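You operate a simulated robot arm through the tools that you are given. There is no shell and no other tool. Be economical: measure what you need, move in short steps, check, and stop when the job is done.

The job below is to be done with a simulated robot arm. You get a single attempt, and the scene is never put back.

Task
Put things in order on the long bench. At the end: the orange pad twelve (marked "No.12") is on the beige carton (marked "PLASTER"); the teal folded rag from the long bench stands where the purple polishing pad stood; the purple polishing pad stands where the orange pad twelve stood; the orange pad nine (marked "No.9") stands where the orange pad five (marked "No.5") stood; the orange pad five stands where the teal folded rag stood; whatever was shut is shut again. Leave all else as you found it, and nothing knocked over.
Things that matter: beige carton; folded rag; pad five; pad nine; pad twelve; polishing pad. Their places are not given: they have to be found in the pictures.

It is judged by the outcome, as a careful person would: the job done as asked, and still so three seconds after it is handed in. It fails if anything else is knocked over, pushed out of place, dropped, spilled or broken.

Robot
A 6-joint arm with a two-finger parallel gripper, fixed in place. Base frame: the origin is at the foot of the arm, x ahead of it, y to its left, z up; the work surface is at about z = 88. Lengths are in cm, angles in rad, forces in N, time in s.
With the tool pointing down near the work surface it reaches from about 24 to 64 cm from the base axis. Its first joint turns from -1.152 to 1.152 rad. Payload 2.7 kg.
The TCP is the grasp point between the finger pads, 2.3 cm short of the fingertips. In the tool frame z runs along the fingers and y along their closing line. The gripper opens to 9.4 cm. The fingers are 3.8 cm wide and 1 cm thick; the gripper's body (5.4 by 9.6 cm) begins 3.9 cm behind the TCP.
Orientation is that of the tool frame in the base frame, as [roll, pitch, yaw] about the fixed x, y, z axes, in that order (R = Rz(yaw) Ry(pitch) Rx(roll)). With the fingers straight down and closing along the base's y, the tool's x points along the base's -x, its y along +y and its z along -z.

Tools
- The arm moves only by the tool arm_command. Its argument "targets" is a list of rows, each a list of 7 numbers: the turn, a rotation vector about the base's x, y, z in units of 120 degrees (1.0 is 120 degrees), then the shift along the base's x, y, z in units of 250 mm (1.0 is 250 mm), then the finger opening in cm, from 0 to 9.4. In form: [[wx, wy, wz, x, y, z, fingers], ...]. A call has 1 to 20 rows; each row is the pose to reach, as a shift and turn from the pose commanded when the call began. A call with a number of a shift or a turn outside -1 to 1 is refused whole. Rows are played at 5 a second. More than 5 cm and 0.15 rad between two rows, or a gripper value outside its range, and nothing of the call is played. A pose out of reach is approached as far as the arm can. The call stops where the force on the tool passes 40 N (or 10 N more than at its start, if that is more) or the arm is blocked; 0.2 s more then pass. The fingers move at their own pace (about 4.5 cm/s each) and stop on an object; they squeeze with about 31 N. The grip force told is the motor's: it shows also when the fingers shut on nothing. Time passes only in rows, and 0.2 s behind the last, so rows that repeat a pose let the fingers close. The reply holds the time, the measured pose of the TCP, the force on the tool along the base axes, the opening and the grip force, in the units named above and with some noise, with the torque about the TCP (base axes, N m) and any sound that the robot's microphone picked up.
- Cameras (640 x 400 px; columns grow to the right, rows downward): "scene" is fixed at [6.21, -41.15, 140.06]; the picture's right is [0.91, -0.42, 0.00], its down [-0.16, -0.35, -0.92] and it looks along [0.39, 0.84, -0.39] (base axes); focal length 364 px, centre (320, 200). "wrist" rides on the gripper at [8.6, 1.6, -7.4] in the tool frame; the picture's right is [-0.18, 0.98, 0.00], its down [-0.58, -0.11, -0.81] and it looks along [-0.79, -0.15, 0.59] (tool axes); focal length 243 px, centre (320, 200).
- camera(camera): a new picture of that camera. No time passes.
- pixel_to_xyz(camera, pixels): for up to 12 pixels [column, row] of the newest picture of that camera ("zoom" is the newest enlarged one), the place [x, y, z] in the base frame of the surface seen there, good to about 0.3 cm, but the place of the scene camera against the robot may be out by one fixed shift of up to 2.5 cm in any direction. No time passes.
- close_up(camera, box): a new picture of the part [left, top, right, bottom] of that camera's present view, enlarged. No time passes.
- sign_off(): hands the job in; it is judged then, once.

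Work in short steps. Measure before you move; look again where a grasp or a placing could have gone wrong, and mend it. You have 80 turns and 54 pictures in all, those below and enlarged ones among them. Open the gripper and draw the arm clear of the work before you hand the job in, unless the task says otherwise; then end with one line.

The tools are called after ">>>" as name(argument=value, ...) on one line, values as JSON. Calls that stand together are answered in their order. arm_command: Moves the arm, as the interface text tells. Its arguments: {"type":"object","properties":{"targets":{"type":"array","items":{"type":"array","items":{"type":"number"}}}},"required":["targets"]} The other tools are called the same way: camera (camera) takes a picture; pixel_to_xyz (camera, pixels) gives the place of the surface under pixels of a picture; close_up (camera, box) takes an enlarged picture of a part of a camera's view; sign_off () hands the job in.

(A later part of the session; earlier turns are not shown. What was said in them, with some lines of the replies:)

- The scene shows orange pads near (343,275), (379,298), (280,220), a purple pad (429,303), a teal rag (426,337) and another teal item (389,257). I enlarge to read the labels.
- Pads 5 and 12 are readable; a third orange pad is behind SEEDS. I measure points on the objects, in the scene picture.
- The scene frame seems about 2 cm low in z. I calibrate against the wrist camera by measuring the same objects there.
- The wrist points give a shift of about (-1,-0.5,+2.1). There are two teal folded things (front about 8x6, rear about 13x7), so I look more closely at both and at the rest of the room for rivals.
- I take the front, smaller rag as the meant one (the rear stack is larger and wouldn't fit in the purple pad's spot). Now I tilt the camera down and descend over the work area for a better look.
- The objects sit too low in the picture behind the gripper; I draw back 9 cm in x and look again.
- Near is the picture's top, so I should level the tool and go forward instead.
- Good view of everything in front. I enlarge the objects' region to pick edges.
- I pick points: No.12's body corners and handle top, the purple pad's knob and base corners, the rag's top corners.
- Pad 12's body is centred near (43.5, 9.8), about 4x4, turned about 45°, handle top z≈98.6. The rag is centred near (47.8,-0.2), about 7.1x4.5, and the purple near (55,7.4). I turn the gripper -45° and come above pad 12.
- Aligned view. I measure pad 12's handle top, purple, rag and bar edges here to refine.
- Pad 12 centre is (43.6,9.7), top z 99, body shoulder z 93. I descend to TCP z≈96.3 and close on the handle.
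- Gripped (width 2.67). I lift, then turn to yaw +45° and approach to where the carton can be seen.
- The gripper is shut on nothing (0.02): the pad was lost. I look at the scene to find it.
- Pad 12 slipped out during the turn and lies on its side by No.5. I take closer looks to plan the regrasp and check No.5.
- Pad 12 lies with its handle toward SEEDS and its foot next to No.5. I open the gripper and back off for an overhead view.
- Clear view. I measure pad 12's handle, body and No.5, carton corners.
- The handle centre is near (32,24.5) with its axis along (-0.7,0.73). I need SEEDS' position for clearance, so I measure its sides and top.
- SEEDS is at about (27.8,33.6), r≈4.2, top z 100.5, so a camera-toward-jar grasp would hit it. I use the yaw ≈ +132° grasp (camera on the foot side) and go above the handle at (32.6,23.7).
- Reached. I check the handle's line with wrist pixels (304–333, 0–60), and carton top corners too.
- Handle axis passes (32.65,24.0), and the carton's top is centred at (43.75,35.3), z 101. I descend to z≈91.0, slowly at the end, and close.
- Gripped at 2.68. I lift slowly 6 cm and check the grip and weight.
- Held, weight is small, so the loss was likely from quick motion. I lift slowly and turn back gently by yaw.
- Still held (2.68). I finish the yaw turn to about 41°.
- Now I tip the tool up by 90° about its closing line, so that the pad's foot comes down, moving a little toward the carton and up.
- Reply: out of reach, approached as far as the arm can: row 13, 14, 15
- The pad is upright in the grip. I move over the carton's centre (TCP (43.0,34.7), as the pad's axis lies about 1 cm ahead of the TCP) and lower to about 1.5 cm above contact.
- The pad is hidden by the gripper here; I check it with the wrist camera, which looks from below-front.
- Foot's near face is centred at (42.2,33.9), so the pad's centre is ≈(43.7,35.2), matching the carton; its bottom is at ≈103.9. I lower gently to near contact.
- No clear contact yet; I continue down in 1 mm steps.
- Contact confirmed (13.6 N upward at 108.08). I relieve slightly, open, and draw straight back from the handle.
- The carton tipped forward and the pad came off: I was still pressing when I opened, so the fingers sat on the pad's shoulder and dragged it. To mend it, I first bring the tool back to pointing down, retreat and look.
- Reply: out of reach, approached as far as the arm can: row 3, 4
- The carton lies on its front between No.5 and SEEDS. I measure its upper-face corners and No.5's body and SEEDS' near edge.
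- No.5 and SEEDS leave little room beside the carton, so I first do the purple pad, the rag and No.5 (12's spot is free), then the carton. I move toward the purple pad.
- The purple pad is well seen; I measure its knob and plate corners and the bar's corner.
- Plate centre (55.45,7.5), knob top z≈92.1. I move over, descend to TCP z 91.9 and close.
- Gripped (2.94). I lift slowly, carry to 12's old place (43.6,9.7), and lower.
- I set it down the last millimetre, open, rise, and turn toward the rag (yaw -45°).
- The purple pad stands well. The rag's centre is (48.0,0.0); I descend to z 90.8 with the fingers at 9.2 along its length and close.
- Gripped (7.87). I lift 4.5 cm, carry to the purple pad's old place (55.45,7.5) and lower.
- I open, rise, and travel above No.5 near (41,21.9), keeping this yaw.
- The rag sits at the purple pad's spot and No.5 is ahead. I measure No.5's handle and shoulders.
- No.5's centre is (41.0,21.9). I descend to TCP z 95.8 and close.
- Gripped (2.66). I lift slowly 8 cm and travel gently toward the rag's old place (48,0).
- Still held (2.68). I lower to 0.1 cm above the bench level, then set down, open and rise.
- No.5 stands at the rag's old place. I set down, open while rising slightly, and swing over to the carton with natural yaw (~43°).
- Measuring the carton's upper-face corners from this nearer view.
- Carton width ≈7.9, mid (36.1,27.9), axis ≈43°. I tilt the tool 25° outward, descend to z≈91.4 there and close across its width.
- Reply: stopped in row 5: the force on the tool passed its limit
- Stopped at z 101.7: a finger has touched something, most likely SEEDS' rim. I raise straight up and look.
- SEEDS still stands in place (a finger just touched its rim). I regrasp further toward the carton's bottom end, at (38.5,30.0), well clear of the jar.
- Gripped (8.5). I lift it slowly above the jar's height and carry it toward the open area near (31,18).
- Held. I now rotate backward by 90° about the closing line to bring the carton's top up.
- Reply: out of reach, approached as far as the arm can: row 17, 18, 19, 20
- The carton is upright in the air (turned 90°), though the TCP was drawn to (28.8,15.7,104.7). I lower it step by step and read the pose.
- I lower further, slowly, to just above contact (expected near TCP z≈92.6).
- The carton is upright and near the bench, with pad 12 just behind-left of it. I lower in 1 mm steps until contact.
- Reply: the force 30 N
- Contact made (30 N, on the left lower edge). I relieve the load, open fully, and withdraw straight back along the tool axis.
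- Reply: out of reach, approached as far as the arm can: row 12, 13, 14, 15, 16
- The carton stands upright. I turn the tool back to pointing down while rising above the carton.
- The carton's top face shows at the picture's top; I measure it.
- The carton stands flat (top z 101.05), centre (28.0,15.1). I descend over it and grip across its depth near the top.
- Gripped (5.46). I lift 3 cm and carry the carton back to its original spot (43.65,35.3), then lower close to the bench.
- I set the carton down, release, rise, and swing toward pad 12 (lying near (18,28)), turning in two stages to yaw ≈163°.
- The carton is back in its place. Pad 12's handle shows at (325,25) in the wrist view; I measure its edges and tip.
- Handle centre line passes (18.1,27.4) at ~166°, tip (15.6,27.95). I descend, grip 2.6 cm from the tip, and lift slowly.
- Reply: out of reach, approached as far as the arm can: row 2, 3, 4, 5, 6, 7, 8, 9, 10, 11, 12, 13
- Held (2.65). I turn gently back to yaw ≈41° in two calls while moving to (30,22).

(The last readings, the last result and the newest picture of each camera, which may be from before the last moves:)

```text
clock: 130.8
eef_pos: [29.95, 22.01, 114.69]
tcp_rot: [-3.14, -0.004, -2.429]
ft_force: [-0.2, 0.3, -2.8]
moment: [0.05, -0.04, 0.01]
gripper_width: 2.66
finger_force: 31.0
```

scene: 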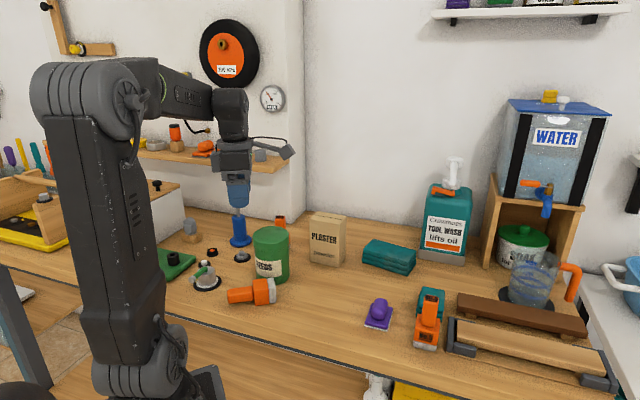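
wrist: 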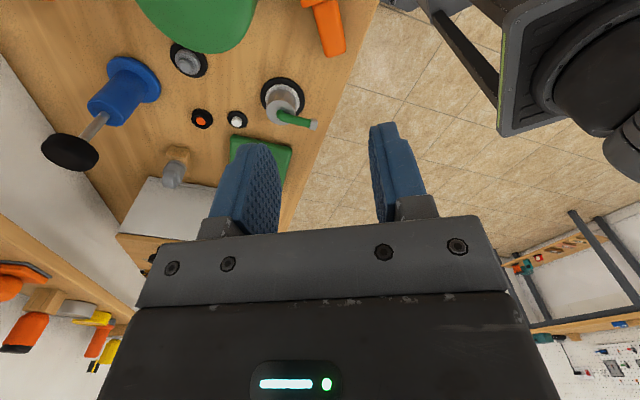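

Still held. I tip it upright as before, moving toward the carton, then come over the carton at TCP (43.0,34.75), z≈110.4.

>>> arm_command(targets=[[0.0259, -0.0298, 0, 0.0147, 0.0162, 0.009, 0], [0.0518, -0.0596, 0, 0.0295, 0.0324, 0.019, 0], [0.0777, -0.0894, 0, 0.044, 0.0486, 0.028, 0], [0.1036, -0.1192, 0, 0.059, 0.065, 0.038, 0], [0.1295, -0.149, 0, 0.074, 0.081, 0.047, 0], [0.1554, -0.1788, 0, 0.088, 0.097, 0.057, 0], [0.1813, -0.2086, 0, 0.103, 0.113, 0.066, 0], [0.2072, -0.2384, 0, 0.118, 0.13, 0.076, 0], [0.2331, -0.2682, 0, 0.133, 0.146, 0.085, 0], [0.259, -0.298, 0, 0.147, 0.162, 0.095, 0], [0.2849, -0.3278, 0, 0.162, 0.178, 0.104, 0], [0.3108, -0.3576, 0, 0.177, 0.194, 0.114, 0], [0.3367, -0.3874, 0, 0.192, 0.211, 0.123, 0], [0.3626, -0.4172, 0, 0.206, 0.227, 0.133, 0], [0.3885, -0.447, 0, 0.221, 0.243, 0.142, 0], [0.4144, -0.4768, 0, 0.236, 0.259, 0.152, 0], [0.4403, -0.5066, 0, 0.25, 0.275, 0.161, 0], [0.4662, -0.5364, 0, 0.265, 0.292, 0.171, 0], [0.492, -0.566, 0, 0.28, 0.308, 0.18, 0], [0.492, -0.566, 0, 0.28, 0.308, 0.18, 0]])

>>> arm_command(targets=[[0, 0, 0, 0.03, 0.025, 0, 0], [0, 0, 0, 0.08, 0.067, 0, 0], [0, 0, 0, 0.13, 0.108, 0, 0], [0, 0, 0, 0.18, 0.15, 0, 0], [0, 0, 0, 0.22, 0.185, 0, 0], [0, 0, 0, 0.24, 0.203, -0.03, 0], [0, 0, 0, 0.24, 0.203, -0.1, 0], [0, 0, 0, 0.24, 0.203, -0.17, 0], [0, 0, 0, 0.24, 0.203, -0.24, 0], [0, 0, 0, 0.24, 0.203, -0.3, 0], [0, 0, 0, 0.24, 0.203, -0.34, 0], [0, 0, 0, 0.24, 0.203, -0.355, 0], [0, 0, 0, 0.24, 0.203, -0.355, 0]])

>>> camera(camera="wrist")

>>> pixel_to_xyz(camera="wrist", pixels=[[280, 3], [280, 20], [280, 40], [350, 5], [200, 10], [350, 30], [210, 40], [280, 90], [230, 90], [340, 90]])

```text
clock: 135.0
eef_pos: [36.9, 29.68, 119.16]
tcp_rot: [-3.08, 1.567, -2.366]
ft_force: [0.7, 1.1, -1.9]
moment: [-0.05, 0.02, -0.02]
gripper_width: 2.68
finger_force: 31.0
out of reach, approached as far as the arm can: row 13, 14, 15
```

```text
clock: 137.8
eef_pos: [42.99, 34.67, 110.27]
tcp_rot: [-3.133, 1.566, -2.42]
ft_force: [-0.9, 0.1, -1.7]
moment: [-0.02, 0.05, 0.01]
gripper_width: 2.66
finger_force: 30.5
```

```text
5 pictures are left
```

wrist: 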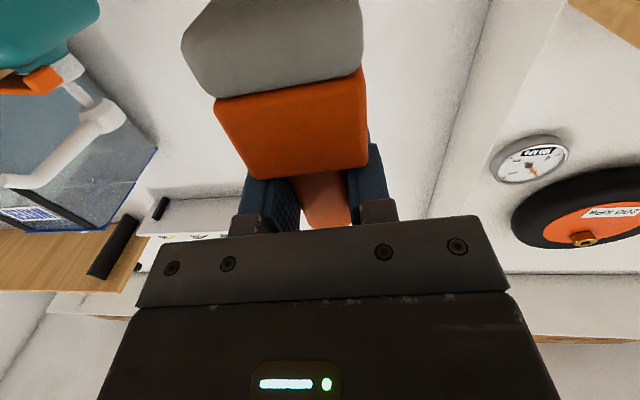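

```text
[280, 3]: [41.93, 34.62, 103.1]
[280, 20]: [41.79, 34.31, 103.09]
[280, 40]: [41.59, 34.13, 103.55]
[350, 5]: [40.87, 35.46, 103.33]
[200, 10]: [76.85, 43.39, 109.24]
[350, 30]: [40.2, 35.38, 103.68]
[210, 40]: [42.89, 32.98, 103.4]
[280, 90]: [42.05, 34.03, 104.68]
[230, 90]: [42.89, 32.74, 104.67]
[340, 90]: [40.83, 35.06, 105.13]
```

Same grip geometry as before (foot bottom ≈103.1; contact expected at TCP≈108.1). I lower to just at contact and read the force.

>>> arm_command(targets=[[0, 0, 0, 0.003, 0, -0.03, 0], [0, 0, 0, 0.006, 0, -0.055, 0], [0, 0, 0, 0.006, 0, -0.07, 0], [0, 0, 0, 0.006, 0, -0.078, 0], [0, 0, 0, 0.006, 0, -0.083, 0], [0, 0, 0, 0.006, 0, -0.085, 0], [0, 0, 0, 0.006, 0, -0.085, 0]])

```text
clock: 139.4
eef_pos: [43.03, 34.82, 108.07]
tcp_rot: [-3.133, 1.567, -2.415]
ft_force: [-0.8, 0.3, -2.1]
moment: [0.0, 0.03, -0.04]
gripper_width: 2.7
finger_force: 30.8
```

No contact yet; I lower another 1.5 mm.

>>> arm_command(targets=[[0, 0, 0, 0, 0, -0.002, 0], [0, 0, 0, 0, 0, -0.004, 0], [0, 0, 0, 0, 0, -0.006, 0], [0, 0, 0, 0, 0, -0.006, 0]])

```text
clock: 140.4
eef_pos: [43.18, 34.75, 108.1]
tcp_rot: [-3.108, 1.569, -2.393]
ft_force: [-2.6, -0.9, 4.6]
moment: [-0.11, 0.11, 0.04]
gripper_width: 2.69
finger_force: 31.5
```

Light contact. I relieve 1 mm, open gradually, rise 5 mm to clear the shoulder, and only then draw straight back.

>>> arm_command(targets=[[0, 0, 0, 0, 0, 0.003, 0], [0, 0, 0, 0, 0, 0.004, 0], [0, 0, 0, 0, 0, 0.004, 3.0], [0, 0, 0, 0, 0, 0.006, 3.6], [0, 0, 0, 0, 0, 0.012, 5], [0, 0, 0, 0, 0, 0.022, 5.6], [0, 0, 0, 0, 0, 0.026, 5.6], [0, 0, 0, -0.02, -0.017, 0.026, 5.6], [0, 0, 0, -0.06, -0.052, 0.026, 5.6], [0, 0, 0, -0.11, -0.096, 0.026, 5.6], [0, 0, 0, -0.17, -0.148, 0.026, 5.6], [0, 0, 0, -0.23, -0.2, 0.026, 5.6], [0, 0, 0, -0.29, -0.252, 0.04, 5.6], [0, 0, 0, -0.35, -0.304, 0.1, 5.6], [0, 0, 0, -0.38, -0.33, 0.2, 5.6], [0, 0, 0, -0.38, -0.33, 0.2, 5.6]])

>>> camera(camera="scene")

```text
clock: 143.8
eef_pos: [33.64, 26.44, 113.05]
tcp_rot: [3.114, 1.568, -2.45]
ft_force: [0.7, -0.5, -0.2]
moment: [-0.01, -0.02, 0.0]
gripper_width: 5.58
finger_force: 0.1
```

```text
4 pictures are left
```

scene: 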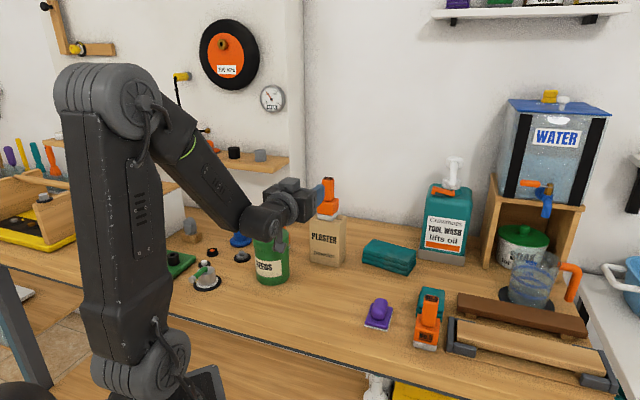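

Pad 12 stands on the carton. Now pad 9: I tip the tool back down, rise, and travel over behind SEEDS to near (32.5,43).

>>> arm_command(targets=[[-0.041, 0.047, 0, -0.01, -0.01, 0.03, 5.6], [-0.082, 0.094, 0, -0.02, -0.02, 0.06, 5.6], [-0.123, 0.141, 0, -0.03, -0.03, 0.1, 5.6], [-0.164, 0.188, 0, -0.04, -0.04, 0.14, 5.6], [-0.205, 0.235, 0, -0.05, -0.05, 0.18, 5.6], [-0.246, 0.282, 0, -0.06, -0.06, 0.22, 5.6], [-0.287, 0.329, 0, -0.07, -0.07, 0.25, 5.6], [-0.328, 0.376, 0, -0.08, -0.08, 0.28, 5.6], [-0.369, 0.423, 0, -0.08, -0.08, 0.3, 5.6], [-0.41, 0.47, 0, -0.08, -0.08, 0.3, 5.6], [-0.451, 0.517, 0, -0.08, -0.08, 0.3, 5.6], [-0.492, 0.566, 0, -0.08, -0.08, 0.3, 5.6], [-0.492, 0.566, 0, -0.08, -0.08, 0.3, 5.6]])

>>> arm_command(targets=[[0, 0, 0, 0.0, 0.07, 0, 5.6], [0, 0, 0, 0.0, 0.2, 0, 5.6], [0, 0, 0, 0.0, 0.33, 0, 5.6], [0, 0, 0, 0.0, 0.46, 0, 5.6], [0, 0, 0, 0.02, 0.58, -0.05, 5.6], [0, 0, 0, 0.03, 0.68, -0.15, 5.6], [0, 0, 0, 0.04, 0.74, -0.26, 5.6], [0, 0, 0, 0.04, 0.75, -0.32, 5.6], [0, 0, 0, 0.04, 0.75, -0.32, 5.6]])

>>> camera(camera="wrist")

```text
clock: 146.6
eef_pos: [31.44, 24.57, 120.55]
tcp_rot: [3.141, -0.005, -2.427]
ft_force: [-0.1, 0.0, -0.1]
moment: [0.0, 0.01, -0.01]
gripper_width: 5.6
finger_force: 0.0
out of reach, approached as far as the arm can: row 4
```

```text
clock: 148.6
eef_pos: [32.57, 43.24, 112.43]
tcp_rot: [3.14, -0.004, -2.425]
ft_force: [-1.2, 0.5, 0.8]
moment: [0.01, 0.0, -0.02]
gripper_width: 5.6
finger_force: 0.0
```

```text
3 pictures are left
```

wrist: 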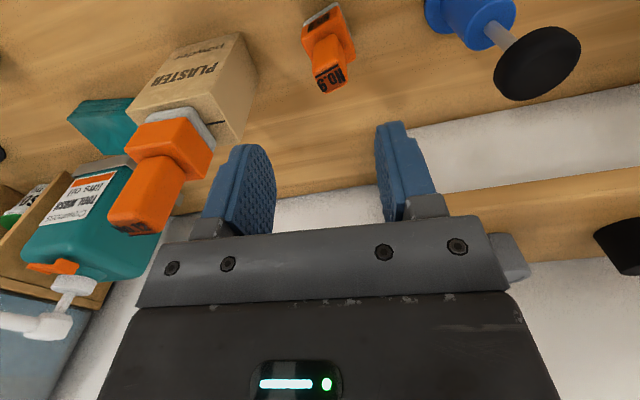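

No.9 is confirmed at (328,55), and pad 12 sits flat on the carton. I measure No.9 and the blue pump nearby.

>>> pixel_to_xyz(camera="wrist", pixels=[[316, 75], [342, 72], [330, 85], [330, 65], [303, 35], [352, 50], [336, 10], [308, 18], [325, 45], [430, 20], [540, 60], [347, 25]])

```text
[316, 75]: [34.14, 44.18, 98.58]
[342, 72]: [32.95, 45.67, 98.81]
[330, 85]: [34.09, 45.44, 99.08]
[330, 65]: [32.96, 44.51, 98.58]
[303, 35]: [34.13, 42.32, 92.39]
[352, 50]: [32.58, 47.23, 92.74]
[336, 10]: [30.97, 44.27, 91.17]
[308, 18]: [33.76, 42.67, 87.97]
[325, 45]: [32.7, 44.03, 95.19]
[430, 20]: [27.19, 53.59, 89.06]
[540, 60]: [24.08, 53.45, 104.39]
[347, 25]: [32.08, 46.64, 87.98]
```

No.9's centre is (33.4,44.9). I descend to TCP z 95.8, grip, and lift slowly to 111.

>>> arm_command(targets=[[0, 0, 0, 0.02, 0.04, -0.08, 5.6], [0, 0, 0, 0.033, 0.066, -0.2, 5.6], [0, 0, 0, 0.033, 0.066, -0.34, 5.6], [0, 0, 0, 0.033, 0.066, -0.46, 5.6], [0, 0, 0, 0.033, 0.066, -0.56, 5.6], [0, 0, 0, 0.033, 0.066, -0.63, 5.6], [0, 0, 0, 0.033, 0.066, -0.665, 5.6], [0, 0, 0, 0.033, 0.066, -0.665, 3.5], [0, 0, 0, 0.033, 0.066, -0.665, 0], [0, 0, 0, 0.033, 0.066, -0.665, 0], [0, 0, 0, 0.033, 0.066, -0.665, 0]])

>>> arm_command(targets=[[0, 0, 0, 0, 0, 0.02, 0], [0, 0, 0, 0, 0, 0.05, 0], [0, 0, 0, 0, 0, 0.1, 0], [0, 0, 0, 0, 0, 0.16, 0], [0, 0, 0, 0, 0, 0.22, 0], [0, 0, 0, 0, 0, 0.28, 0], [0, 0, 0, 0, 0, 0.34, 0], [0, 0, 0, 0, 0, 0.4, 0], [0, 0, 0, 0, 0, 0.46, 0], [0, 0, 0, 0, 0, 0.52, 0], [0, 0, 0, 0, 0, 0.58, 0], [0, 0, 0, 0, 0, 0.61, 0], [0, 0, 0, 0, 0, 0.61, 0]])

```text
clock: 151.0
eef_pos: [33.41, 44.81, 95.96]
tcp_rot: [3.141, -0.004, -2.426]
ft_force: [0.4, 0.4, -0.6]
moment: [0.04, 0.0, -0.04]
gripper_width: 2.68
finger_force: 31.1
```

```text
clock: 153.8
eef_pos: [33.44, 44.92, 111.14]
tcp_rot: [-3.141, -0.004, -2.427]
ft_force: [-0.7, 0.7, -0.8]
moment: [0.0, -0.01, -0.01]
gripper_width: 2.68
finger_force: 31.1
```

Held (2.68). I carry it slowly to No.5's old place (40.6,21.1).

>>> arm_command(targets=[[0, 0, 0, 0.0, -0.02, 0, 0], [0, 0, 0, 0.0, -0.07, 0, 0], [0, 0, 0, 0.01, -0.13, 0, 0], [0, 0, 0, 0.02, -0.19, 0, 0], [0, 0, 0, 0.035, -0.25, 0, 0], [0, 0, 0, 0.05, -0.31, 0, 0], [0, 0, 0, 0.07, -0.37, 0, 0], [0, 0, 0, 0.09, -0.43, 0, 0], [0, 0, 0, 0.11, -0.49, 0, 0], [0, 0, 0, 0.13, -0.55, 0, 0], [0, 0, 0, 0.15, -0.61, 0, 0], [0, 0, 0, 0.17, -0.67, 0, 0], [0, 0, 0, 0.19, -0.73, 0, 0], [0, 0, 0, 0.21, -0.79, 0, 0], [0, 0, 0, 0.235, -0.85, 0, 0], [0, 0, 0, 0.26, -0.9, 0, 0], [0, 0, 0, 0.278, -0.935, 0, 0], [0, 0, 0, 0.286, -0.953, 0, 0], [0, 0, 0, 0.286, -0.953, 0, 0]])

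>>> arm_command(targets=[[0, 0, 0, 0, 0, -0.03, 0], [0, 0, 0, 0, 0, -0.09, 0], [0, 0, 0, 0, 0, -0.16, 0], [0, 0, 0, 0, 0, -0.23, 0], [0, 0, 0, 0, 0, -0.3, 0], [0, 0, 0, 0, 0, -0.37, 0], [0, 0, 0, 0, 0, -0.44, 0], [0, 0, 0, 0, 0, -0.5, 0], [0, 0, 0, 0, 0, -0.55, 0], [0, 0, 0, 0, 0, -0.585, 0], [0, 0, 0, 0, 0, -0.6, 0], [0, 0, 0, 0, 0, -0.604, 0], [0, 0, 0, 0, 0, -0.604, 0]])

>>> close_up(camera="scene", box=[240, 160, 480, 360])

```text
clock: 157.8
eef_pos: [40.51, 20.91, 111.14]
tcp_rot: [-3.141, -0.004, -2.426]
ft_force: [-0.8, -0.1, -1.8]
moment: [0.01, 0.03, 0.0]
gripper_width: 2.66
finger_force: 30.8
```

```text
clock: 160.6
eef_pos: [40.5, 21.02, 95.95]
tcp_rot: [3.142, -0.003, -2.425]
ft_force: [-0.2, 0.1, -2.7]
moment: [0.0, 0.01, -0.01]
gripper_width: 2.71
finger_force: 31.1
```

```text
2.00 times, centred on (360, 260) of scene
5 turns are left
```

zoom: 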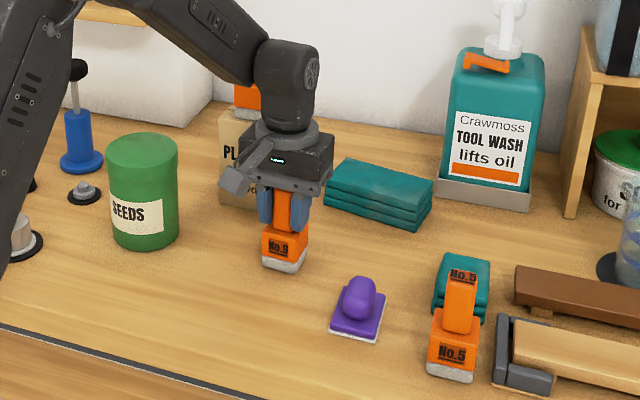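

No.9 is on its spot at grip height. I set it down, open, rise straight up and draw back.

>>> arm_command(targets=[[0, 0, 0, 0, 0, -0.003, 0], [0, 0, 0, 0, 0, -0.002, 3.2], [0, 0, 0, 0, 0, 0.004, 4.2], [0, 0, 0, 0, 0, 0.01, 5.4], [0, 0, 0, 0, 0, 0.05, 5.6], [0, 0, 0, 0, 0, 0.15, 5.6], [0, 0, 0, 0, 0, 0.3, 5.6], [0, 0, 0, 0, 0, 0.45, 5.6], [0, 0, 0, 0, 0, 0.6, 5.6], [0, 0, 0, 0, 0, 0.75, 5.6], [0, 0, 0, -0.1, -0.1, 0.85, 7], [0, 0, 0, -0.2, -0.22, 0.9, 9], [0, 0, 0, -0.25, -0.35, 0.95, 9], [0, 0, 0, -0.25, -0.48, 0.95, 9], [0, 0, 0, -0.25, -0.48, 0.95, 9]])

>>> camera(camera="scene")

```text
clock: 163.8
eef_pos: [34.31, 9.03, 119.79]
tcp_rot: [-3.142, -0.004, -2.425]
ft_force: [0.2, 0.5, 0.9]
moment: [0.0, 0.0, 0.02]
gripper_width: 9.01
finger_force: 0.0
```

```text
1 pictures are left
4 turns are left
```

scene: 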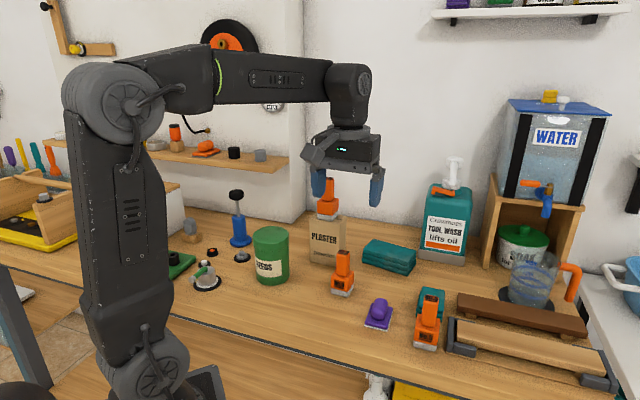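

The picture shows No.12 on the carton (328,200), No.9 at (343,275), the purple pad at (379,313), the rag at (430,300), No.5 at (427,325) and SEEDS upright. The gripper is open and clear, so I hand in.

>>> sign_off()

```text
The job is handed in.
```

I handed the job in with all five items in their asked places and everything standing, but I dropped No.12 twice and knocked the carton over on the way. I stood the carton back up at its old spot and brushed the SEEDS jar once without moving it. Two teal rags were on the bench, and I took the smaller front one as the one you meant. I opened nothing that needed shutting.
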